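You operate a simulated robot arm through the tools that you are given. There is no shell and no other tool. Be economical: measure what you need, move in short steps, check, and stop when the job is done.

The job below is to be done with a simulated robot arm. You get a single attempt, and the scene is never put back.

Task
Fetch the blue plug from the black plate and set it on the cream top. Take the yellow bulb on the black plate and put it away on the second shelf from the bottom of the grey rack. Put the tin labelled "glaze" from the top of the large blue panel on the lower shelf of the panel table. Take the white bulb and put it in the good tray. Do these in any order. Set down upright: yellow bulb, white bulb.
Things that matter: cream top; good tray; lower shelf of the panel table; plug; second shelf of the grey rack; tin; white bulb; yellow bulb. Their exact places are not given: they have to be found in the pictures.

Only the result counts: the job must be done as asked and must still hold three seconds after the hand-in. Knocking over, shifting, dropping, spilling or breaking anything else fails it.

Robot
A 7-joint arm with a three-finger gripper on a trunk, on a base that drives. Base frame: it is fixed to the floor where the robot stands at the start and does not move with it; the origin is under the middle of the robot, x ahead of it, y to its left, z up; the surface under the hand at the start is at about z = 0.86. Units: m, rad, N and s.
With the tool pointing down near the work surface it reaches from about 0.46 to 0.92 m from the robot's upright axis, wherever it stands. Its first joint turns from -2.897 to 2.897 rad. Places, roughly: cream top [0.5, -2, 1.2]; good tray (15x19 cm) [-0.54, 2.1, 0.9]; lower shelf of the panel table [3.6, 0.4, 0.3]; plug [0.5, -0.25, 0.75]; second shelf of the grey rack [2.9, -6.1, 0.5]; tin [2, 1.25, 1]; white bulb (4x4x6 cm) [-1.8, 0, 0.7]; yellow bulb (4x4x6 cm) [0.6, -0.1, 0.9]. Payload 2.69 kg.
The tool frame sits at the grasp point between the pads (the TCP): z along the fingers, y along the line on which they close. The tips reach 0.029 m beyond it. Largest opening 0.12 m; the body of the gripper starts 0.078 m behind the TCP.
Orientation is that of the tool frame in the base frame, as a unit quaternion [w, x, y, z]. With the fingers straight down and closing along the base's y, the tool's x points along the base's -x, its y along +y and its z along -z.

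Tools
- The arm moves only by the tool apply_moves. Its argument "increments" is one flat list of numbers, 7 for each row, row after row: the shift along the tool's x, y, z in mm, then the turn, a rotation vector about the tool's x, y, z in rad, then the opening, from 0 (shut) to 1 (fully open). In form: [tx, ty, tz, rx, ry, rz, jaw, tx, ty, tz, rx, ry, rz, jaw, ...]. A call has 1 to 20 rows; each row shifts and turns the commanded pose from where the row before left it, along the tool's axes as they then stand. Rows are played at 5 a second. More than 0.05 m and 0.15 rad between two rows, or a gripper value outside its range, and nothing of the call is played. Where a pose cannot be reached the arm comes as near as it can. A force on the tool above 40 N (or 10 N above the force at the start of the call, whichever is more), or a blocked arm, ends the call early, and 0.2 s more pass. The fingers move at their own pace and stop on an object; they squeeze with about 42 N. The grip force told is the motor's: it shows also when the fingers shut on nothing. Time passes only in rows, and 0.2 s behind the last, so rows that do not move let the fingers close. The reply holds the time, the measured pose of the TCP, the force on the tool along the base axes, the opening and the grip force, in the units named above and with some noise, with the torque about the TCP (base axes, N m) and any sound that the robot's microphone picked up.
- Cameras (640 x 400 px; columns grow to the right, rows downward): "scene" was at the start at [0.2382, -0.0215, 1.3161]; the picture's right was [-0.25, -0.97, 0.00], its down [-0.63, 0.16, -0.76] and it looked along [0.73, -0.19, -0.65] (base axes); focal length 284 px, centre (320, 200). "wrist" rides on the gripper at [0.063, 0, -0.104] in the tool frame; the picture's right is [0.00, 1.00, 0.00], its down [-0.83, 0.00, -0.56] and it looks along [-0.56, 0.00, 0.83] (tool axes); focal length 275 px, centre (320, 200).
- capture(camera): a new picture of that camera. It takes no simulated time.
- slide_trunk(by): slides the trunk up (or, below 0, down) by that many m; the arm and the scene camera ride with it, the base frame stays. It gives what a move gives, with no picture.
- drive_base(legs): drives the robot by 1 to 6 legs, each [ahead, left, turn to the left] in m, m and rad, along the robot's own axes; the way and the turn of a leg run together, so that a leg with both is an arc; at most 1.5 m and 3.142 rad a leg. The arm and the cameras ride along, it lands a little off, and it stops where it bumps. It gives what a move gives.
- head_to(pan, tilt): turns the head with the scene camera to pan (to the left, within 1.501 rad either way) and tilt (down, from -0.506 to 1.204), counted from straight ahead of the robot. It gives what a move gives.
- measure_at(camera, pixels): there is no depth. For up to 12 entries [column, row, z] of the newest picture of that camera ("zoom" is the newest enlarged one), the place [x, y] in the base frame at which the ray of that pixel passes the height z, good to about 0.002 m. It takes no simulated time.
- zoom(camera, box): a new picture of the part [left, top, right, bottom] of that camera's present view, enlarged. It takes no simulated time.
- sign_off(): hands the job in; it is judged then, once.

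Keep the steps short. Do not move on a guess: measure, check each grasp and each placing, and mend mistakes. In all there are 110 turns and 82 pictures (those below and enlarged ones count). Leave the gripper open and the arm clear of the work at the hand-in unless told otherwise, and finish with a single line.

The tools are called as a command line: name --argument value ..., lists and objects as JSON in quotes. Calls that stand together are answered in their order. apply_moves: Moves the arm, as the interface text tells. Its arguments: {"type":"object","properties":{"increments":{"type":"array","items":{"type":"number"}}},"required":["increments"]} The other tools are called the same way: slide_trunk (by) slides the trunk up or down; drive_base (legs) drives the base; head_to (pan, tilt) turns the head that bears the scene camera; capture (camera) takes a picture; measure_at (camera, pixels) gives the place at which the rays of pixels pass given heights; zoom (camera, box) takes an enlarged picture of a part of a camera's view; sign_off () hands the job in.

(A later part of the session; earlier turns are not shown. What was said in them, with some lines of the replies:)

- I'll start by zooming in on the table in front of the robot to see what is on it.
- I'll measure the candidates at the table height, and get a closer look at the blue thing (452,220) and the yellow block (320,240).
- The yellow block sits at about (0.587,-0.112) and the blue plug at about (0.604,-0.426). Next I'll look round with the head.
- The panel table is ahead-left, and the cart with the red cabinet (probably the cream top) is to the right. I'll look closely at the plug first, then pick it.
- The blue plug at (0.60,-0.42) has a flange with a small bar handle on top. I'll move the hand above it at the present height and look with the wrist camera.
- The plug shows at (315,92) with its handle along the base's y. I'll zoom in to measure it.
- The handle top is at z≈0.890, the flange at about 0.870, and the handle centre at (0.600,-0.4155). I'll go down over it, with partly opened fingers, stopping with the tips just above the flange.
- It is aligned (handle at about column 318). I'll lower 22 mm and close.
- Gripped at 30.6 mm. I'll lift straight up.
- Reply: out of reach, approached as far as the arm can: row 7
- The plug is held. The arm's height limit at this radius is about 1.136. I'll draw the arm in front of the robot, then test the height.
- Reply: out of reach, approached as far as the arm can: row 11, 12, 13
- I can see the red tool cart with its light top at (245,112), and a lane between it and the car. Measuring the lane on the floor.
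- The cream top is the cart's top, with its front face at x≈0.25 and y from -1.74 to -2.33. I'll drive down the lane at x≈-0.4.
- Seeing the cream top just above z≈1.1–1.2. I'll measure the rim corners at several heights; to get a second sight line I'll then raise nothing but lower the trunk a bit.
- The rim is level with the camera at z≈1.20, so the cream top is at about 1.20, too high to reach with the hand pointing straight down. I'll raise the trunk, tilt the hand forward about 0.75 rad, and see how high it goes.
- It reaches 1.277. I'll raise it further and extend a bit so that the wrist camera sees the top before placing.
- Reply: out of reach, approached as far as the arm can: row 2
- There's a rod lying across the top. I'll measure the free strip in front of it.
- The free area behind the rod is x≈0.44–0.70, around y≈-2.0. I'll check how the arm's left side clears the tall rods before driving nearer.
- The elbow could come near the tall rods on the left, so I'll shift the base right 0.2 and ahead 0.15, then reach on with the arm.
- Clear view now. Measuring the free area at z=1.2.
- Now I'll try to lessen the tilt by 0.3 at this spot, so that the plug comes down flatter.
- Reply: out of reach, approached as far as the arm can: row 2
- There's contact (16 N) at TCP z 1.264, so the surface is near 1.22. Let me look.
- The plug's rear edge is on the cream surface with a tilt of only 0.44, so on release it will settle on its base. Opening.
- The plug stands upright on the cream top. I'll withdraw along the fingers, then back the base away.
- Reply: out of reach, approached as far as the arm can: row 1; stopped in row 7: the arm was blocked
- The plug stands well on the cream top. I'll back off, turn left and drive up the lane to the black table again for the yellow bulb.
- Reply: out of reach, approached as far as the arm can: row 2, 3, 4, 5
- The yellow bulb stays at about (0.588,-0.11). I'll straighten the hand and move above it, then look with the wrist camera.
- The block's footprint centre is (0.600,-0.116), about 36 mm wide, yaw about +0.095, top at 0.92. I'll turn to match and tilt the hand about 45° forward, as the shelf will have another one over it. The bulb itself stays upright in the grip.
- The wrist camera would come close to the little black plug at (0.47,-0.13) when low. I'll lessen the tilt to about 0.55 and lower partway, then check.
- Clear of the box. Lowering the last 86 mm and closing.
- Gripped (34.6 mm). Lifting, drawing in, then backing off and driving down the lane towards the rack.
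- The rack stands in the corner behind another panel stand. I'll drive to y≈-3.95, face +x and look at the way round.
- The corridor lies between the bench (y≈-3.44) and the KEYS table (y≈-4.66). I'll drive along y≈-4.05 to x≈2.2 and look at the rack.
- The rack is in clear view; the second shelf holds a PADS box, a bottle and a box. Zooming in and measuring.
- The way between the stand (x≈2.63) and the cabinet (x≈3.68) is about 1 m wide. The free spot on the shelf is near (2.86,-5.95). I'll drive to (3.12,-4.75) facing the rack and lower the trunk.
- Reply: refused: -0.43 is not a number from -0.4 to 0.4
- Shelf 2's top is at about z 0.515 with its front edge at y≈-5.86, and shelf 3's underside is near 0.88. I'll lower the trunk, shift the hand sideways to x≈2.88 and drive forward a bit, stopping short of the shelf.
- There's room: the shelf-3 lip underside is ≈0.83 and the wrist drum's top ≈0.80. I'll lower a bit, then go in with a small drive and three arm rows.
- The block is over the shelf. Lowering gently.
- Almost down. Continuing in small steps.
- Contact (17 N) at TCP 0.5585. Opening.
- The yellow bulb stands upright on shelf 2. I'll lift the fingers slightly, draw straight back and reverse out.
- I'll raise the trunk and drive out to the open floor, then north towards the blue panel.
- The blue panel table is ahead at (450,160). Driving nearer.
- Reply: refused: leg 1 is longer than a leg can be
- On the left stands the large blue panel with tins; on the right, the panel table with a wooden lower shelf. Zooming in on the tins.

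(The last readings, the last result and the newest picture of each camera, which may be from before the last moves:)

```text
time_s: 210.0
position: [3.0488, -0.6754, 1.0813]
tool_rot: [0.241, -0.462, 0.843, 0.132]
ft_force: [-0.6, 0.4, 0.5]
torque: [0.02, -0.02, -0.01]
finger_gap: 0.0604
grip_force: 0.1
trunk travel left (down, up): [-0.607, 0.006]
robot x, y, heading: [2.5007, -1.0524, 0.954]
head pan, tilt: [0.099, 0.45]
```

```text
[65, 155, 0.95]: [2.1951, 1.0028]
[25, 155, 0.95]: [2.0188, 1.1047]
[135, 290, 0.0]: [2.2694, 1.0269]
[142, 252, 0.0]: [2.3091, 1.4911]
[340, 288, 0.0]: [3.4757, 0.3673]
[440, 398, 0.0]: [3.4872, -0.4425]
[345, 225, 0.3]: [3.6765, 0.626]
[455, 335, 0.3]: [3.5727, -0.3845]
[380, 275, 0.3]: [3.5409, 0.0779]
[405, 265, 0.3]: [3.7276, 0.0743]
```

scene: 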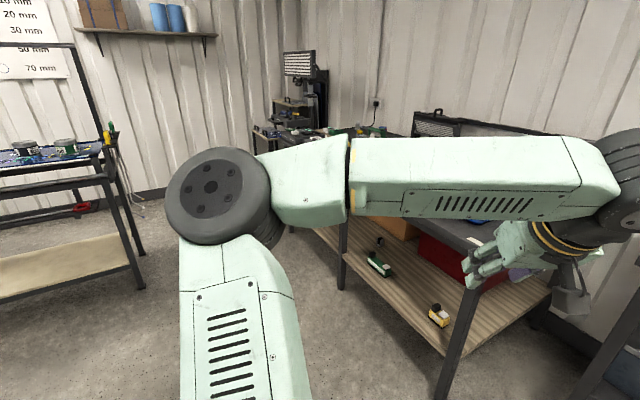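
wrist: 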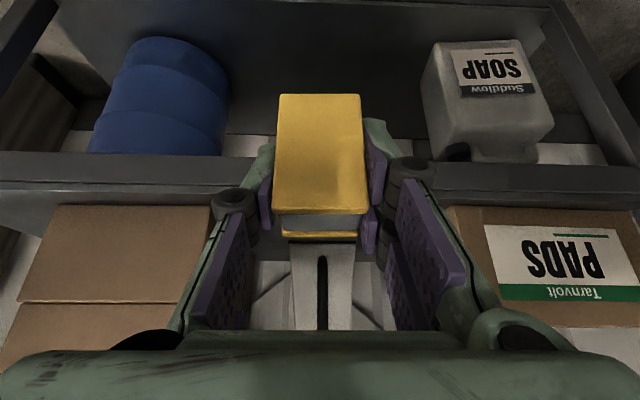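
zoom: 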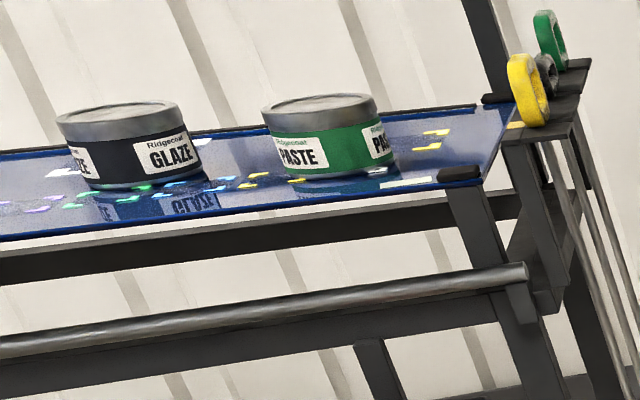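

The GLAZE tin (black band) sits on the large blue panel near (1.97,1.15). I'll centre the hand, then drive to face the panel from (1.95,0.15).

apply_moves --increments '[0, 45, 0, 0, 0, 0, 0.8, 0, 45, 0, 0, 0, 0, 0.9, 0, 45, 0, 0, 0, 0, 1, 0, 45, 0, 0, 0, 0, 1]'

drive_base --legs '[[0, 0, 0.617], [0, 0.55, 0], [1.2, 0, 0]]'

head_to --pan -0.1 --tilt 0.5

capture --camera "scene"

```text
time_s: 211.0
position: [2.8965, -0.5783, 1.0834]
tool_rot: [0.242, -0.462, 0.843, 0.132]
ft_force: [-0.4, -1.0, 0.5]
torque: [0.02, -0.01, -0.02]
finger_gap: 0.1199
grip_force: 0.1
trunk travel left (down, up): [-0.607, 0.006]
robot x, y, heading: [2.4998, -1.0497, 0.958]
head pan, tilt: [0.099, 0.45]
```

```text
time_s: 223.1
position: [2.0105, 0.7661, 1.0804]
tool_rot: [-0.191, 0.695, -0.665, -0.198]
ft_force: [0.1, -1.2, 0.5]
torque: [0.02, 0.04, 0.0]
finger_gap: 0.1201
grip_force: 0.1
trunk travel left (down, up): [-0.607, 0.006]
robot x, y, heading: [1.9572, 0.1491, 1.57]
head pan, tilt: [0.099, 0.45]
```

```text
time_s: 223.9
position: [2.0097, 0.7664, 1.0809]
tool_rot: [-0.191, 0.695, -0.665, -0.198]
ft_force: [-0.4, -0.3, -0.2]
torque: [-0.02, 0.0, 0.0]
finger_gap: 0.1199
grip_force: 0.1
trunk travel left (down, up): [-0.607, 0.006]
robot x, y, heading: [1.9542, 0.1475, 1.566]
head pan, tilt: [-0.099, 0.499]
```

```text
15 pictures are left
```

scene: 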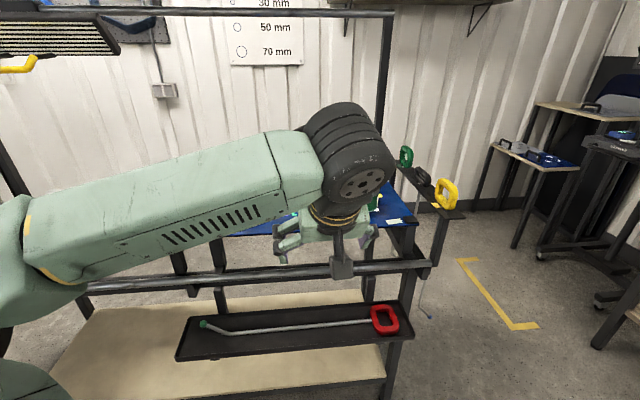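

The tins are hidden behind the hand, so I'll look with the wrist camera.

capture --camera "wrist"

```text
14 pictures are left
```

wrist: 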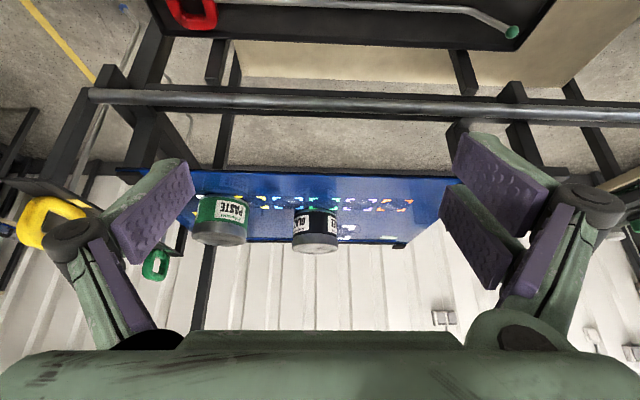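

measure_at --camera "wrist" --pixels '[[317, 209, 0.95], [317, 209, 0.92], [317, 209, 0.9], [317, 209, 0.88], [318, 249, 0.98], [292, 235, 0.98], [341, 237, 0.98], [320, 172, 0.92], [317, 209, 0.86], [220, 207, 0.92]]'

```text
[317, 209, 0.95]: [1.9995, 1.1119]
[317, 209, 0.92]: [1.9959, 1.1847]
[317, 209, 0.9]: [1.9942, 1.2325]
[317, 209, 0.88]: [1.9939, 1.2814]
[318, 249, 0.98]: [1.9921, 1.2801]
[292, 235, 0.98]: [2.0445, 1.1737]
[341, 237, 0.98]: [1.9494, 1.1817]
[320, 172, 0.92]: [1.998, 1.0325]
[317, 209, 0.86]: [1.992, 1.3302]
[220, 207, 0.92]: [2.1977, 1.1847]
```

The tin is at about (1.995,1.23), panel z≈0.918, tin top≈0.98. Before driving closer I'll check how far the stand's lower shelf juts out towards the base.

measure_at --camera "scene" --pixels '[[382, 378, 0.3], [382, 395, 0.0], [178, 360, 0.4], [385, 340, 0.4], [60, 390, 0.3], [300, 270, 0.75]]'

```text
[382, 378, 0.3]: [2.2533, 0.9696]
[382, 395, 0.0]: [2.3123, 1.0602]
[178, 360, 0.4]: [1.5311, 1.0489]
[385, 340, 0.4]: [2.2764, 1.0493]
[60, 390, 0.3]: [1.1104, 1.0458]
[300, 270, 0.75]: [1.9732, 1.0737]
```

drive_base --legs '[[0.29, 0, 0]]'

apply_moves --increments '[-34.8, 0, 21.7, 0, 0, 0, 1, -34.8, 0, 21.7, 0, 0, 0, 1, -34.8, 0, 21.7, 0, 0, 0, 1, -34.8, 0, 21.7, 0, 0, 0, 1]'

capture --camera "wrist"

```text
time_s: 225.9
position: [2.0108, 1.0563, 1.0819]
tool_rot: [-0.19, 0.694, -0.665, -0.198]
ft_force: [0.1, -0.1, 0.0]
torque: [0.02, 0.01, -0.01]
finger_gap: 0.1198
grip_force: 0.2
trunk travel left (down, up): [-0.607, 0.006]
robot x, y, heading: [1.9561, 0.4422, 1.567]
head pan, tilt: [-0.099, 0.499]
```

```text
time_s: 226.9
position: [2.0026, 1.2199, 1.0809]
tool_rot: [-0.19, 0.694, -0.665, -0.198]
ft_force: [0.0, 0.1, 0.6]
torque: [0.02, 0.0, -0.01]
finger_gap: 0.12
grip_force: 0.1
trunk travel left (down, up): [-0.607, 0.006]
robot x, y, heading: [1.9565, 0.4425, 1.569]
head pan, tilt: [-0.099, 0.499]
```

```text
13 pictures are left
```

wrist: 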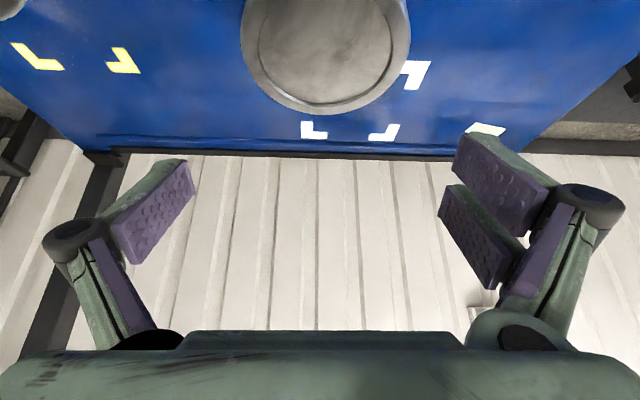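

measure_at --camera "wrist" --pixels '[[242, 30, 0.98], [411, 30, 0.98], [326, 115, 0.98], [242, 30, 0.97], [411, 30, 0.97], [326, 115, 0.97]]'

```text
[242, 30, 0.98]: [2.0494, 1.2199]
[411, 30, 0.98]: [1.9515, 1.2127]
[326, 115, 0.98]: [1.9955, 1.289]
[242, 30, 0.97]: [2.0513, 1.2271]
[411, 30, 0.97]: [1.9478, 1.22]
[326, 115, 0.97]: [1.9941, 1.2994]
```

The lid is 98 mm across, centred at (2.000,1.240). I'll shift over it, go down and grip.

apply_moves --increments '[-17, 2.5, 10.6, 0, 0, 0, 1, 0, 0, 0, 0, 0, 0, 1, 22, 0, 35.4, 0, 0, 0, 1, 22, 0, 35.4, 0, 0, 0, 1, 21.5, 0, 34.5, 0, 0, 0, 1, 0, 0, 0, 0, 0, 0, 1, 0, 0, 0, 0, 0, 0, 0.8, 0, 0, 0, 0, 0, 0, 0.7, 0, 0, 0, 0, 0, 0, 0.7]'

capture --camera "wrist"

```text
time_s: 228.9
position: [1.998, 1.2382, 0.9587]
tool_rot: [-0.191, 0.695, -0.664, -0.199]
ft_force: [1.7, -1.5, 1.2]
torque: [-0.03, -0.18, -0.01]
finger_gap: 0.0942
grip_force: 25.0
trunk travel left (down, up): [-0.607, 0.006]
robot x, y, heading: [1.9594, 0.4386, 1.569]
head pan, tilt: [-0.099, 0.499]
```

```text
12 pictures are left
```

wrist: 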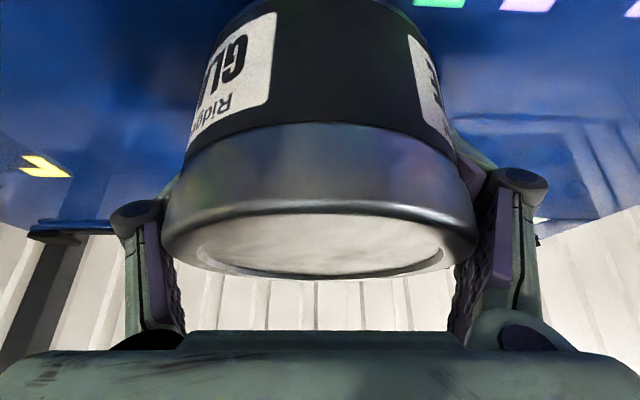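

Gripped at 94 mm. Lifting, then backing off and turning to face the panel table.

apply_moves --increments '[0, 0, 0, 0, 0, 0, 0.5, -10.6, 0, -17, 0, 0, 0, 0.5, -23.8, 0, -38.2, 0, 0, 0, 0.5, -23.8, 0, -38.2, 0, 0, 0, 0.5]'

drive_base --legs '[[-0.55, 0, 0], [0, 0, -1.57], [0.2, 0, 0]]'

slide_trunk --by -0.3

head_to --pan -0.15 --tilt 0.35

capture --camera "scene"

```text
time_s: 229.9
position: [1.9999, 1.2374, 1.0693]
tool_rot: [-0.191, 0.694, -0.665, -0.198]
ft_force: [0.5, -0.1, -1.5]
torque: [0.03, -0.02, 0.0]
finger_gap: 0.0937
grip_force: 41.9
trunk travel left (down, up): [-0.607, 0.006]
robot x, y, heading: [1.9579, 0.4408, 1.563]
head pan, tilt: [-0.099, 0.499]
```

```text
time_s: 238.1
position: [2.9541, -0.1383, 1.0672]
tool_rot: [0.275, -0.025, 0.961, 0.006]
ft_force: [0.1, 0.0, -2.7]
torque: [0.01, -0.02, 0.01]
finger_gap: 0.0937
grip_force: 41.3
trunk travel left (down, up): [-0.607, 0.006]
robot x, y, heading: [2.1566, -0.1033, 0.004]
head pan, tilt: [-0.099, 0.499]
```

```text
time_s: 241.1
position: [2.9536, -0.1378, 0.7677]
tool_rot: [0.275, -0.025, 0.961, 0.006]
ft_force: [-0.1, -0.4, -2.8]
torque: [0.0, -0.07, -0.02]
finger_gap: 0.0938
grip_force: 41.9
trunk travel left (down, up): [-0.307, 0.306]
robot x, y, heading: [2.1537, -0.1002, 0.005]
head pan, tilt: [-0.099, 0.499]
```

```text
time_s: 241.8
position: [2.9535, -0.139, 0.769]
tool_rot: [0.275, -0.026, 0.961, 0.007]
ft_force: [-0.4, -0.6, -2.7]
torque: [0.0, -0.02, 0.0]
finger_gap: 0.0937
grip_force: 42.4
trunk travel left (down, up): [-0.307, 0.306]
robot x, y, heading: [2.1522, -0.1, 0.007]
head pan, tilt: [-0.15, 0.351]
```

```text
11 pictures are left
```

scene: 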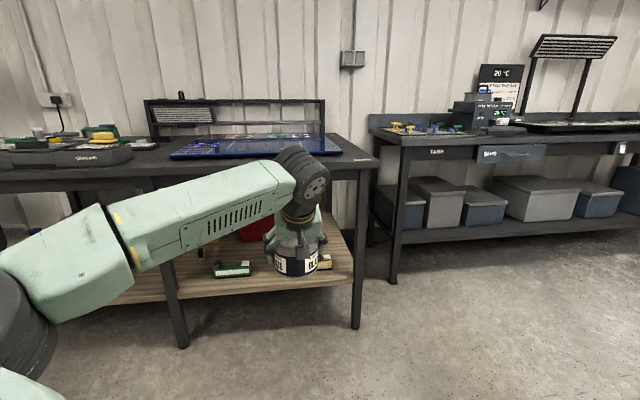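

measure_at --camera "scene" --pixels '[[252, 275, 0.3], [332, 268, 0.3], [285, 286, 0.3], [182, 346, 0.0], [357, 327, 0.0], [350, 282, 0.3], [182, 292, 0.3], [380, 160, 0.85], [214, 278, 0.3], [182, 292, 0.27]]'

zoom --camera "scene" --box '[170, 220, 380, 340]'

```text
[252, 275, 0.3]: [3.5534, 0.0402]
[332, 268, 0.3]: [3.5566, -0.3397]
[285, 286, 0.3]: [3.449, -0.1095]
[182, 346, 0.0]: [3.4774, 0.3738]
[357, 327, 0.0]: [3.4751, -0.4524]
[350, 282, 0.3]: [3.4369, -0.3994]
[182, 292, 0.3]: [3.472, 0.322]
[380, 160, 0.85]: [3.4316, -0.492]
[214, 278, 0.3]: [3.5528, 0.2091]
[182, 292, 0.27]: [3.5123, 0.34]
```

```text
3.05 times, centred on (275, 280) of scene
```

zoom: 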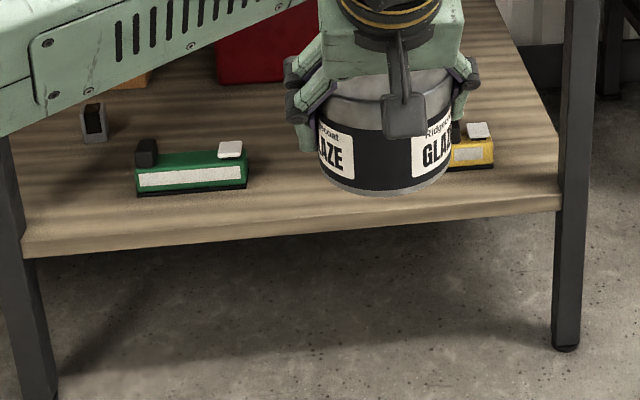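

The free gap between the green and yellow items is about y -0.18..0.04. I'll target (3.53,-0.07). Shelf z≈0.285. Lowering first, then driving in most of the way.

slide_trunk --by -0.3

apply_moves --increments '[19, 0, 30.6, 0, 0, 0, 0.5, 19, 0, 30.6, 0, 0, 0, 0.5, 17, 0, 27, 0, 0, 0, 0.5]'

drive_base --legs '[[0, 0.067, 0], [0.38, 0, 0]]'

capture --camera "wrist"

```text
time_s: 245.0
position: [2.9525, -0.1411, 0.5475]
tool_rot: [0.278, -0.024, 0.96, 0.008]
ft_force: [-0.1, 0.5, -2.8]
torque: [0.02, -0.02, 0.03]
finger_gap: 0.0935
grip_force: 41.7
trunk travel left (down, up): [-0.078, 0.535]
robot x, y, heading: [2.1537, -0.1007, 0.006]
head pan, tilt: [-0.15, 0.351]
stopped: the arm was blocked; the commanded pose is now the measured one
```

```text
time_s: 245.8
position: [2.9528, -0.1404, 0.4424]
tool_rot: [0.277, -0.023, 0.96, 0.007]
ft_force: [0.1, -0.2, -2.4]
torque: [0.06, -0.05, -0.03]
finger_gap: 0.0935
grip_force: 41.8
trunk travel left (down, up): [-0.078, 0.535]
robot x, y, heading: [2.1557, -0.101, 0.009]
head pan, tilt: [-0.15, 0.351]
```

```text
time_s: 249.0
position: [3.3317, -0.0691, 0.4425]
tool_rot: [0.278, -0.024, 0.96, 0.008]
ft_force: [-0.2, 0.0, -3.2]
torque: [-0.01, -0.03, 0.01]
finger_gap: 0.0934
grip_force: 41.9
trunk travel left (down, up): [-0.078, 0.535]
robot x, y, heading: [2.5326, -0.0329, 0.006]
head pan, tilt: [-0.15, 0.351]
```

```text
9 pictures are left
```

wrist: 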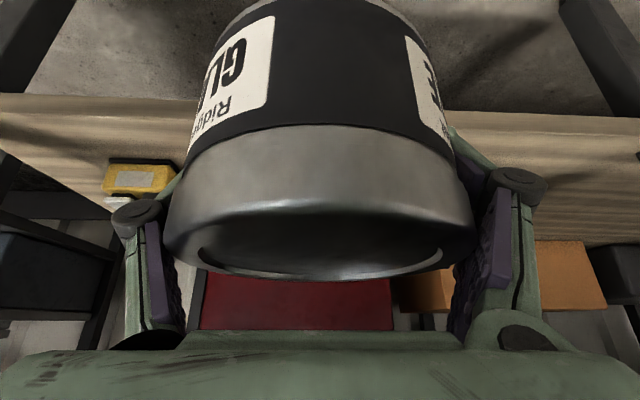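

The trunk was blocked a little early, so I'll go down further with the arm itself. I'll also check the yellow item's near edge.

measure_at --camera "wrist" --pixels '[[180, 175, 0.3], [108, 175, 0.3], [100, 108, 0.285], [480, 125, 0.285], [160, 95, 0.285]]'

apply_moves --increments '[16, 0, 25.5, 0, 0, 0, 0.5, 16, 0, 25.5, 0, 0, 0, 0.5, 11, 0, 17.5, 0, 0, 0, 0.5]'

```text
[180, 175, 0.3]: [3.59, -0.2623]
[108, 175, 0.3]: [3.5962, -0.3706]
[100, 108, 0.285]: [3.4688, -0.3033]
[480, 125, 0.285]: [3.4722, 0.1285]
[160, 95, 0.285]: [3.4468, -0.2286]
```

```text
time_s: 249.8
position: [3.3321, -0.0704, 0.3633]
tool_rot: [0.277, -0.024, 0.96, 0.006]
ft_force: [-0.6, 0.5, -3.4]
torque: [0.03, -0.03, 0.0]
finger_gap: 0.0936
grip_force: 42.6
trunk travel left (down, up): [-0.078, 0.535]
robot x, y, heading: [2.5302, -0.0315, 0.004]
head pan, tilt: [-0.15, 0.351]
```

The gap is y -0.26..0.04, so I aim for y≈-0.10. Driving in 0.2 m with the tin about 3 cm above the shelf.

drive_base --legs '[[0, -0.03, 0], [0.2, 0, 0]]'

zoom --camera "scene" --box '[160, 170, 480, 370]'

```text
time_s: 251.9
position: [3.5318, -0.0977, 0.3641]
tool_rot: [0.278, -0.025, 0.96, 0.009]
ft_force: [-0.2, 0.7, -2.7]
torque: [0.0, -0.03, -0.02]
finger_gap: 0.0933
grip_force: 42.6
trunk travel left (down, up): [-0.078, 0.535]
robot x, y, heading: [2.733, -0.0595, 0.011]
head pan, tilt: [-0.15, 0.351]
```

```text
2.00 times, centred on (320, 270) of scene
```

zoom: 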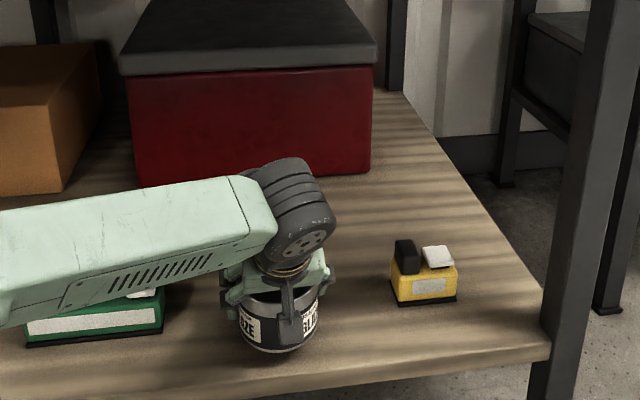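

Good spot. Lowering gently to contact.

apply_moves --increments '[6.3, 0, 10.2, 0, 0, 0, 0.5, 2.6, 0, 4.2, 0, 0, 0, 0.5, 1.6, 0, 2.5, 0, 0, 0, 0.5, 1.6, 0, 2.5, 0, 0, 0, 0.5, 0, 0, 0, 0, 0, 0, 0.5]'

```text
time_s: 253.1
position: [3.5317, -0.0971, 0.3407]
tool_rot: [0.278, -0.024, 0.96, 0.008]
ft_force: [-0.1, 0.3, -2.8]
torque: [0.01, -0.03, 0.01]
finger_gap: 0.0937
grip_force: 41.8
trunk travel left (down, up): [-0.078, 0.535]
robot x, y, heading: [2.7363, -0.0609, 0.008]
head pan, tilt: [-0.15, 0.351]
```

apply_moves --increments '[2.1, 0, 3.4, 0, 0, 0, 0.5, 1.6, 0, 2.5, 0, 0, 0, 0.5, 1.6, 0, 2.5, 0, 0, 0, 0.5, 0, 0, 0, 0, 0, 0, 0.5]'

```text
time_s: 254.1
position: [3.5347, -0.0972, 0.3362]
tool_rot: [0.282, -0.026, 0.959, 0.008]
ft_force: [-3.2, -1.5, 8.8]
torque: [0.46, 0.28, 0.15]
finger_gap: 0.094
grip_force: 42.0
trunk travel left (down, up): [-0.078, 0.535]
robot x, y, heading: [2.7323, -0.0595, 0.009]
head pan, tilt: [-0.15, 0.351]
stopped in row 4: the force on the tool passed its limit at 41 N (the readings are from after the stop); the commanded pose is now the measured one
```

It's on the shelf. Opening by a small amount.

apply_moves --increments '[0, 0, 0, 0, 0, 0, 0.85, 0, 0, 0, 0, 0, 0, 0.95, 0, 0, 0, 0, 0, 0, 1, 0, 0, 0, 0, 0, 0, 1]'

apply_moves --increments '[-5.3, 0, -8.5, 0, 0, 0, 1, -10.6, 0, -17, 0, 0, 0, 1, -23, 0, -37, 0, 0, 0, 1, 38, 0, -23.8, 0, 0, 0, 1]'

zoom --camera "scene" --box '[160, 170, 480, 370]'

```text
time_s: 255.1
position: [3.5326, -0.0978, 0.3363]
tool_rot: [0.283, -0.025, 0.959, 0.008]
ft_force: [1.4, -0.3, 0.2]
torque: [0.03, 0.02, 0.0]
finger_gap: 0.1204
grip_force: 0.1
trunk travel left (down, up): [-0.078, 0.535]
robot x, y, heading: [2.7318, -0.0611, 0.006]
head pan, tilt: [-0.15, 0.351]
```

```text
time_s: 256.1
position: [3.49, -0.1012, 0.4066]
tool_rot: [0.281, -0.024, 0.96, 0.008]
ft_force: [-0.9, 0.1, -0.1]
torque: [-0.03, 0.02, -0.02]
finger_gap: 0.1201
grip_force: 0.0
trunk travel left (down, up): [-0.078, 0.535]
robot x, y, heading: [2.7306, -0.0579, 0.008]
head pan, tilt: [-0.15, 0.351]
```

```text
2.00 times, centred on (320, 270) of scene
```

zoom: 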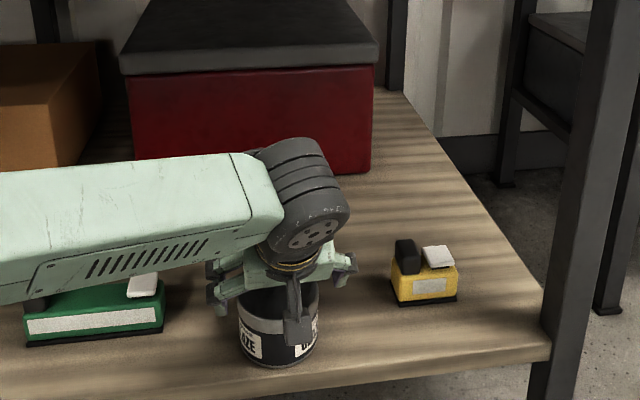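

The tin stands on the lower shelf. Now I'll back out, raise the trunk, turn round and drive west along y≈0.45 to look for the white bulb.

drive_base --legs '[[-0.6, 0, 0]]'

slide_trunk --by 0.4

drive_base --legs '[[0, 0, 1.57], [0, 0, 1.56], [0, -0.52, 0], [1.3, 0, 0], [1.2, 0, 0]]'

slide_trunk --by 0.13

head_to --pan 0.15 --tilt 0.45

```text
time_s: 259.4
position: [2.8926, -0.1073, 0.4069]
tool_rot: [0.282, -0.023, 0.959, 0.006]
ft_force: [-0.4, 0.4, -0.4]
torque: [0.01, 0.03, 0.01]
finger_gap: 0.1202
grip_force: 0.0
trunk travel left (down, up): [-0.078, 0.535]
robot x, y, heading: [2.1308, -0.066, 0.001]
head pan, tilt: [-0.15, 0.351]
```

```text
time_s: 263.3
position: [2.8936, -0.1077, 0.7998]
tool_rot: [0.279, -0.022, 0.96, 0.006]
ft_force: [-0.6, 0.0, -0.6]
torque: [0.01, -0.01, -0.04]
finger_gap: 0.12
grip_force: 0.1
trunk travel left (down, up): [-0.478, 0.135]
robot x, y, heading: [2.1369, -0.0606, 0.003]
head pan, tilt: [-0.15, 0.351]
```

```text
time_s: 287.6
position: [-1.1349, 0.5502, 0.8004]
tool_rot: [0.003, 0.96, 0.008, -0.279]
ft_force: [0.1, 0.3, 0.2]
torque: [-0.03, 0.01, 0.01]
finger_gap: 0.12
grip_force: 0.1
trunk travel left (down, up): [-0.478, 0.135]
robot x, y, heading: [-0.3791, 0.4862, 3.112]
head pan, tilt: [-0.15, 0.351]
```

```text
time_s: 289.1
position: [-1.1342, 0.5507, 0.9292]
tool_rot: [0.002, 0.96, 0.008, -0.279]
ft_force: [-0.6, -0.4, -0.6]
torque: [-0.02, 0.01, -0.02]
finger_gap: 0.12
grip_force: 0.1
trunk travel left (down, up): [-0.608, 0.005]
robot x, y, heading: [-0.3745, 0.4855, 3.113]
head pan, tilt: [-0.15, 0.351]
```

```text
time_s: 289.9
position: [-1.1353, 0.5504, 0.9302]
tool_rot: [0.002, 0.96, 0.008, -0.279]
ft_force: [0.7, 0.0, 0.5]
torque: [-0.02, -0.01, 0.02]
finger_gap: 0.1201
grip_force: 0.1
trunk travel left (down, up): [-0.608, 0.005]
robot x, y, heading: [-0.378, 0.4838, 3.119]
head pan, tilt: [0.15, 0.45]
```

I'll aim the hand at the bulb's rough place by turning left 0.3, then look through the wrist camera.

drive_base --legs '[[0, 0, 0.3]]'

capture --camera "wrist"

```text
time_s: 291.3
position: [-1.12, 0.3249, 0.9301]
tool_rot: [0.043, 0.949, 0.15, -0.275]
ft_force: [-0.8, 0.4, -0.2]
torque: [-0.01, 0.01, -0.01]
finger_gap: 0.1199
grip_force: 0.1
trunk travel left (down, up): [-0.608, 0.005]
robot x, y, heading: [-0.3803, 0.4888, -2.87]
head pan, tilt: [0.15, 0.45]
```

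```text
6 pictures are left
```

wrist: 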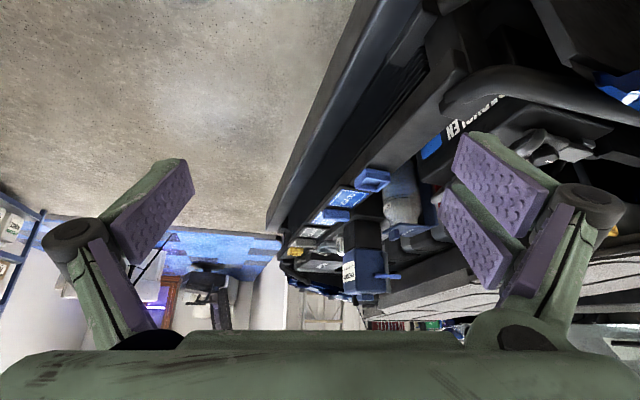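

This is the car's open engine bay. I'll zoom on the cluster of things around (380,210).

zoom --camera "wrist" --box '[260, 100, 500, 340]'

```text
1.67 times, centred on (380, 220) of wrist
```

zoom: 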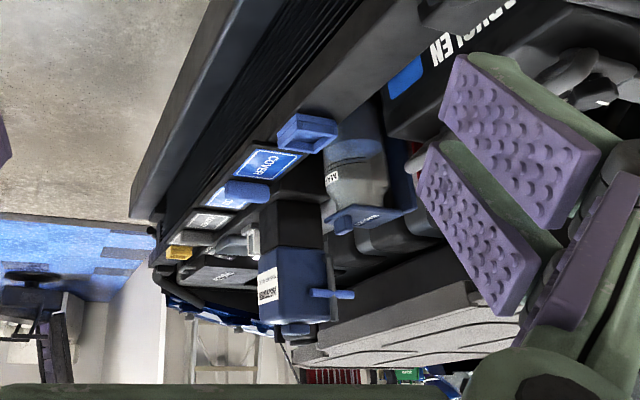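

measure_at --camera "zoom" --pixels '[[250, 238, 0.7], [250, 238, 0.75], [305, 130, 0.75], [245, 190, 0.75], [180, 250, 0.75], [215, 220, 0.75], [350, 165, 0.7], [150, 205, 0.6], [250, 238, 0.8], [400, 20, 0.8]]'

```text
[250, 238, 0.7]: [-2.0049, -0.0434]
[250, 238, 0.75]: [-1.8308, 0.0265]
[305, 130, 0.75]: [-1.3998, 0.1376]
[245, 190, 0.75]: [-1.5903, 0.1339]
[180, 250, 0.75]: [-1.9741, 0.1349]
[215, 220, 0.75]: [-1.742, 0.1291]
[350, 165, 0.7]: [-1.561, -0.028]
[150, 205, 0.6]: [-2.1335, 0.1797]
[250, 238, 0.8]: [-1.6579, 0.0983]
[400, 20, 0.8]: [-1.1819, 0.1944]
```

The whitish thing matches about (-1.83,0.03,0.72), just behind the front panel (y≈0.13). I'll drive round to face it squarely from the front, keeping clear.

drive_base --legs '[[0, 0, -0.27], [0, -0.5, 0], [1.42, 0, 0], [0, 0, 1.57]]'

capture --camera "wrist"

```text
time_s: 307.2
position: [-1.8264, 0.2105, 0.9297]
tool_rot: [0.202, 0.66, 0.698, -0.193]
ft_force: [0.4, 0.3, -0.6]
torque: [-0.02, 0.03, 0.0]
finger_gap: 0.1199
grip_force: 0.0
trunk travel left (down, up): [-0.608, 0.005]
robot x, y, heading: [-1.7897, 0.9707, -1.56]
head pan, tilt: [0.15, 0.45]
```

```text
4 pictures are left
```

wrist: 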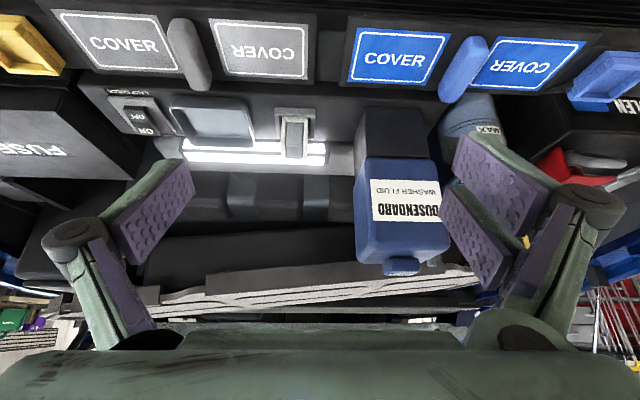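

The white bulb appears to be the white/grey block at (295,130). Zooming.

zoom --camera "wrist" --box '[215, 80, 375, 180]'

measure_at --camera "zoom" --pixels '[[320, 130, 0.7], [320, 130, 0.75], [320, 130, 0.8], [320, 300, 0.75], [320, 300, 0.7], [245, 115, 0.75], [402, 115, 0.75], [402, 115, 0.8], [245, 115, 0.8]]'

```text
4.00 times, centred on (295, 130) of wrist
```

zoom: 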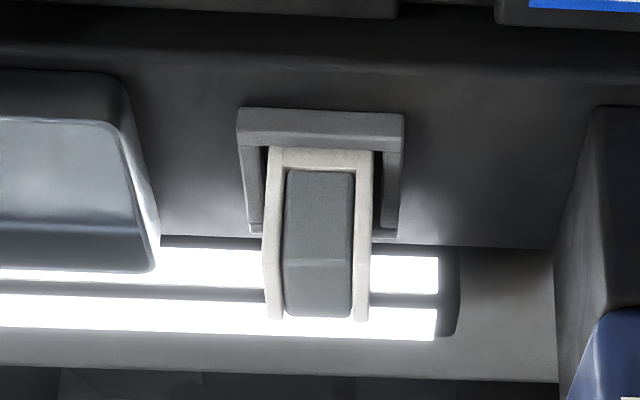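

```text
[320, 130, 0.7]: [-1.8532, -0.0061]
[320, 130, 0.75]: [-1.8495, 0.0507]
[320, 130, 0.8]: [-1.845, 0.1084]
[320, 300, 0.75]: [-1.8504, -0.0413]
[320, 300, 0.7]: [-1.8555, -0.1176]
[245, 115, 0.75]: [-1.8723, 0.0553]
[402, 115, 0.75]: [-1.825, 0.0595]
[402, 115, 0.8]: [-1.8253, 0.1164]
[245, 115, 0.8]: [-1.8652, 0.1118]
```

The bulb stands in a small holder, gripped sides along x, centre ≈(-1.85,-0.02), top ≈0.76. I'll set the hand vertical (the camera would otherwise come near the front panel), partly close it, and move above the bulb.

apply_moves --increments '[0, 0, 0, 0, 0.1415, 0, 0.8, 0, 0, 0, 0, 0.1415, 0, 0.7, 0, 0, 0, 0, 0.1415, 0, 0.6, 0, 0, 0, 0, 0.1415, 0, 0.6, 0, -24, 0, 0, 0, -0.03, 0.6]'

drive_base --legs '[[0.2, 0, 0]]'

```text
time_s: 308.4
position: [-1.8513, 0.2089, 0.9311]
tool_rot: [0.0, 0.676, 0.737, 0.001]
ft_force: [0.9, 0.0, -0.2]
torque: [0.03, 0.01, -0.02]
finger_gap: 0.072
grip_force: 0.2
trunk travel left (down, up): [-0.608, 0.005]
robot x, y, heading: [-1.7924, 0.9706, -1.557]
head pan, tilt: [0.15, 0.45]
```

```text
time_s: 310.0
position: [-1.8467, 0.0072, 0.9292]
tool_rot: [-0.001, 0.676, 0.737, 0.0]
ft_force: [-0.6, 0.4, -0.1]
torque: [0.01, -0.02, 0.01]
finger_gap: 0.072
grip_force: 0.0
trunk travel left (down, up): [-0.608, 0.005]
robot x, y, heading: [-1.7895, 0.7731, -1.558]
head pan, tilt: [0.15, 0.45]
```

capture --camera "wrist"

measure_at --camera "wrist" --pixels '[[320, 90, 0.76], [320, 100, 0.76], [320, 110, 0.76], [320, 120, 0.76], [290, 110, 0.76], [350, 110, 0.76]]'

```text
2 pictures are left
```

wrist: 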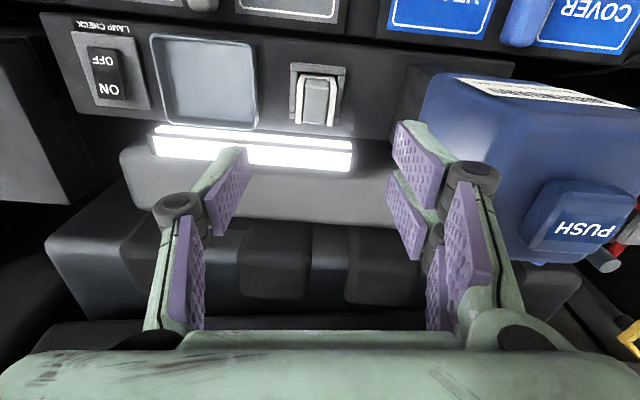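

```text
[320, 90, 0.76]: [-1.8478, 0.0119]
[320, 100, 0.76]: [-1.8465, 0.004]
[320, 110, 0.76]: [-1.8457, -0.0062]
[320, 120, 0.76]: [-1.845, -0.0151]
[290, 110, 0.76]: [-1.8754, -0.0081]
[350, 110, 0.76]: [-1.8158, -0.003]
```

Two views give: bulb top z≈0.776, centre (-1.849,0.003), width ≈37 mm; holder walls up to about 0.735. I'll lower to TCP 0.771 with a 60 mm opening and grip.

apply_moves --increments '[-4, -3, 30, 0, 0, 0, 0.5, 0, 0, 45, 0, 0, 0, 0.5, 0, 0, 45, 0, 0, 0, 0.5, 0, 0, 28, 0, 0, 0, 0.5, 0, 0, 10, 0, 0, 0, 0.5, 0, 0, 0, 0, 0, 0, 0.5]'

```text
time_s: 311.4
position: [-1.8491, 0.0024, 0.772]
tool_rot: [0.0, 0.676, 0.737, 0.0]
ft_force: [-1.3, 0.4, -0.5]
torque: [-0.03, -0.02, -0.03]
finger_gap: 0.0602
grip_force: 0.0
trunk travel left (down, up): [-0.608, 0.005]
robot x, y, heading: [-1.7891, 0.7683, -1.553]
head pan, tilt: [0.15, 0.45]
```

No contact so far. Closing.

apply_moves --increments '[0, 0, 0, 0, 0, 0, 0.35, 0, 0, 0, 0, 0, 0, 0.2, 0, 0, 0, 0, 0, 0, 0.15, 0, 0, 0, 0, 0, 0, 0.15]'

```text
time_s: 312.4
position: [-1.8491, 0.0027, 0.7719]
tool_rot: [0.0, 0.675, 0.738, 0.0]
ft_force: [0.4, -1.0, -0.1]
torque: [0.04, -0.02, -0.02]
finger_gap: 0.035
grip_force: 34.8
trunk travel left (down, up): [-0.608, 0.005]
robot x, y, heading: [-1.7876, 0.7653, -1.556]
head pan, tilt: [0.15, 0.45]
```

Gripped at 35.0 mm, the same width as the yellow one. Lifting straight up.

apply_moves --increments '[0, 0, -10, 0, 0, 0, 0.15, 0, 0, -20, 0, 0, 0, 0.15, 0, 0, -40, 0, 0, 0, 0.15, 0, 0, -45, 0, 0, 0, 0.15, 0, 0, -45, 0, 0, 0, 0.15, 0, 0, -45, 0, 0, 0, 0.15, 0, 0, -45, 0, 0, 0, 0.15]'

```text
time_s: 314.0
position: [-1.8488, 0.0027, 1.0227]
tool_rot: [-0.001, 0.676, 0.737, 0.001]
ft_force: [-0.9, 0.0, 0.3]
torque: [-0.02, -0.02, 0.03]
finger_gap: 0.0351
grip_force: 41.9
trunk travel left (down, up): [-0.608, 0.005]
robot x, y, heading: [-1.7864, 0.7678, -1.553]
head pan, tilt: [0.15, 0.45]
```

It's held firmly. I'll back off from the car, drive east to x≈-0.57 and turn to face the bench with the good tray.

drive_base --legs '[[-0.2, 0, 0], [0, 0, 1.553], [1.22, 0, 0], [0, 0, 1.571]]'

```text
time_s: 329.2
position: [-0.5036, 1.7408, 1.0233]
tool_rot: [-0.001, 0.735, -0.678, 0.0]
ft_force: [0.8, 0.1, 0.1]
torque: [0.02, -0.02, -0.01]
finger_gap: 0.0346
grip_force: 41.6
trunk travel left (down, up): [-0.608, 0.005]
robot x, y, heading: [-0.5657, 0.9735, 1.581]
head pan, tilt: [0.15, 0.45]
```

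I'll move the hand over the tray's rough place (bulb bottom at ≈0.967, well above the bench) and look down with the wrist camera.

drive_base --legs '[[0.3, 0, 0]]'

capture --camera "wrist"

```text
time_s: 331.3
position: [-0.5083, 2.0434, 1.0215]
tool_rot: [0.0, 0.737, -0.676, 0.0]
ft_force: [0.2, 0.0, -0.5]
torque: [-0.01, 0.0, -0.02]
finger_gap: 0.0348
grip_force: 41.9
trunk travel left (down, up): [-0.608, 0.005]
robot x, y, heading: [-0.5694, 1.2757, 1.585]
head pan, tilt: [0.15, 0.45]
```

```text
1 pictures are left
```

wrist: 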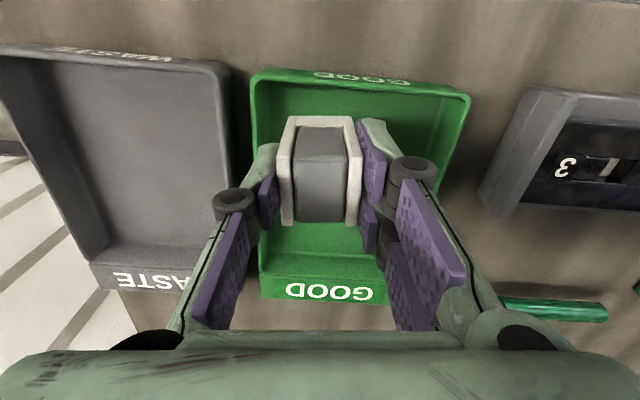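

The green GOOD tray is right below. Measuring its rim.

measure_at --camera "wrist" --pixels '[[252, 78, 0.9], [470, 97, 0.9], [260, 277, 0.9], [388, 282, 0.9], [252, 78, 0.92], [470, 97, 0.92], [260, 277, 0.92], [255, 110, 0.88], [450, 130, 0.88], [262, 298, 0.87]]'

```text
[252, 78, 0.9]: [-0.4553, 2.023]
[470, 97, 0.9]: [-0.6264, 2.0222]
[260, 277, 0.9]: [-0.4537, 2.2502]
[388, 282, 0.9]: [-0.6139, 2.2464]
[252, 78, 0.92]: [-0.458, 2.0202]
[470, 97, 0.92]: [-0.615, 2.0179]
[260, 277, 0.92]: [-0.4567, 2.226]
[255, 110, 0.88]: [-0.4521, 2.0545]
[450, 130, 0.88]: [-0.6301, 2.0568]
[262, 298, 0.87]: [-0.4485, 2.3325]
```

The rim is at z≈0.93, x -0.459..-0.608, y 2.02..2.21. I'll centre the bulb at about (-0.535,2.105) and lower towards the floor of the tray.

apply_moves --increments '[-32, 10.5, 0, 0, 0, 0, 0.15, -32, 10.5, 0, 0, 0, 0, 0.15, 0, 0, 30, 0, 0, 0, 0.15, 0, 0, 20, 0, 0, 0, 0.15, 0, 0, 5, 0, 0, 0, 0.15, 0, 0, 0, 0, 0, 0, 0.15]'

```text
time_s: 332.7
position: [-0.5346, 2.1053, 0.9692]
tool_rot: [0.0, 0.736, -0.677, 0.001]
ft_force: [0.1, 0.1, -0.8]
torque: [0.01, -0.02, -0.01]
finger_gap: 0.0348
grip_force: 42.4
trunk travel left (down, up): [-0.608, 0.005]
robot x, y, heading: [-0.5665, 1.2752, 1.578]
head pan, tilt: [0.15, 0.45]
```

No contact yet; I'll continue in 3–4 mm steps.

apply_moves --increments '[0, 0, 4, 0, 0, 0, 0.15, 0, 0, 4, 0, 0, 0, 0.15, 0, 0, 4, 0, 0, 0, 0.15, 0, 0, 3, 0, 0, 0, 0.15, 0, 0, 0, 0, 0, 0, 0.15]'

```text
time_s: 333.9
position: [-0.5353, 2.1048, 0.9558]
tool_rot: [-0.001, 0.737, -0.676, -0.001]
ft_force: [0.8, 3.7, 16.3]
torque: [0.03, 0.03, 0.0]
finger_gap: 0.0349
grip_force: 41.4
trunk travel left (down, up): [-0.608, 0.005]
robot x, y, heading: [-0.5668, 1.2796, 1.582]
head pan, tilt: [0.15, 0.45]
```

Contact (16 N) at TCP 0.956. Opening and withdrawing straight up.

apply_moves --increments '[0, 0, 0, 0, 0, 0, 0.3, 0, 0, 0, 0, 0, 0, 0.4, 0, 0, 0, 0, 0, 0, 0.55, 0, 0, 0, 0, 0, 0, 0.55]'

apply_moves --increments '[0, 0, -10, 0, 0, 0, 0.55, 0, 0, -20, 0, 0, 0, 0.55, 0, 0, -40, 0, 0, 0, 0.55, 0, 0, -40, 0, 0, 0, 0.55]'

drive_base --legs '[[-0.08, 0, 0]]'

capture --camera "wrist"

```text
time_s: 334.9
position: [-0.5346, 2.1063, 0.9523]
tool_rot: [0.001, 0.736, -0.677, 0.0]
ft_force: [-0.2, -1.3, 0.0]
torque: [-0.02, -0.01, -0.03]
finger_gap: 0.0661
grip_force: 0.1
trunk travel left (down, up): [-0.608, 0.005]
robot x, y, heading: [-0.57, 1.2729, 1.582]
head pan, tilt: [0.15, 0.45]
```

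```text
time_s: 335.9
position: [-0.5344, 2.103, 1.0637]
tool_rot: [0.0, 0.737, -0.676, 0.0]
ft_force: [0.1, -0.1, 1.0]
torque: [0.04, -0.02, -0.01]
finger_gap: 0.0659
grip_force: 0.1
trunk travel left (down, up): [-0.608, 0.005]
robot x, y, heading: [-0.5723, 1.2745, 1.589]
head pan, tilt: [0.15, 0.45]
```

```text
time_s: 336.9
position: [-0.5343, 2.0251, 1.0636]
tool_rot: [0.0, 0.736, -0.676, 0.0]
ft_force: [0.0, -0.2, 0.6]
torque: [0.02, 0.02, 0.01]
finger_gap: 0.0657
grip_force: 0.0
trunk travel left (down, up): [-0.608, 0.005]
robot x, y, heading: [-0.5691, 1.1983, 1.583]
head pan, tilt: [0.15, 0.45]
```

```text
0 pictures are left
```

wrist: 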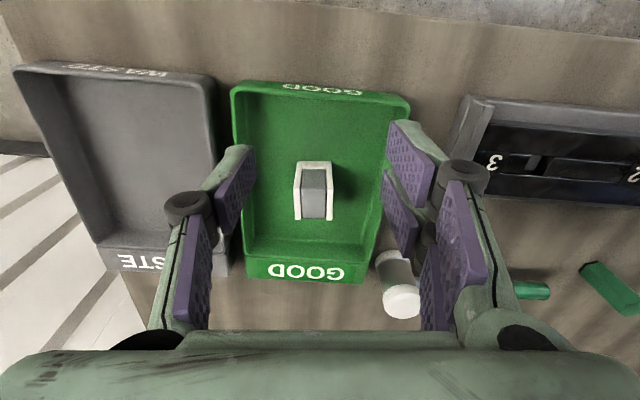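

The white bulb stands upright in the GOOD tray. I'll back clear, open the gripper fully, and hand in.

drive_base --legs '[[-0.35, 0, 0]]'

apply_moves --increments '[0, 0, 0, 0, 0, 0, 0.8, 0, 0, 0, 0, 0, 0, 1, 0, 0, 0, 0, 0, 0, 1]'

sign_off

```text
time_s: 339.2
position: [-0.5326, 1.6721, 1.0629]
tool_rot: [0.0, 0.737, -0.676, 0.0]
ft_force: [-0.3, -0.4, 0.1]
torque: [0.04, 0.0, 0.0]
finger_gap: 0.0659
grip_force: 0.1
trunk travel left (down, up): [-0.608, 0.005]
robot x, y, heading: [-0.5618, 0.8425, 1.582]
head pan, tilt: [0.15, 0.45]
```

```text
time_s: 340.0
position: [-0.5299, 1.6732, 1.0623]
tool_rot: [0.0, 0.738, -0.675, 0.0]
ft_force: [-0.5, -0.3, -0.2]
torque: [-0.04, -0.02, -0.02]
finger_gap: 0.1188
grip_force: 0.1
trunk travel left (down, up): [-0.608, 0.005]
robot x, y, heading: [-0.5644, 0.8455, 1.586]
head pan, tilt: [0.15, 0.45]
```

```text
The job is handed in.
```

The job is handed in: blue plug on the cream top, yellow bulb upright on the rack's second shelf (last seen standing just before I drew the hand back), glaze tin on the panel table's lower shelf, and white bulb upright in the good tray.
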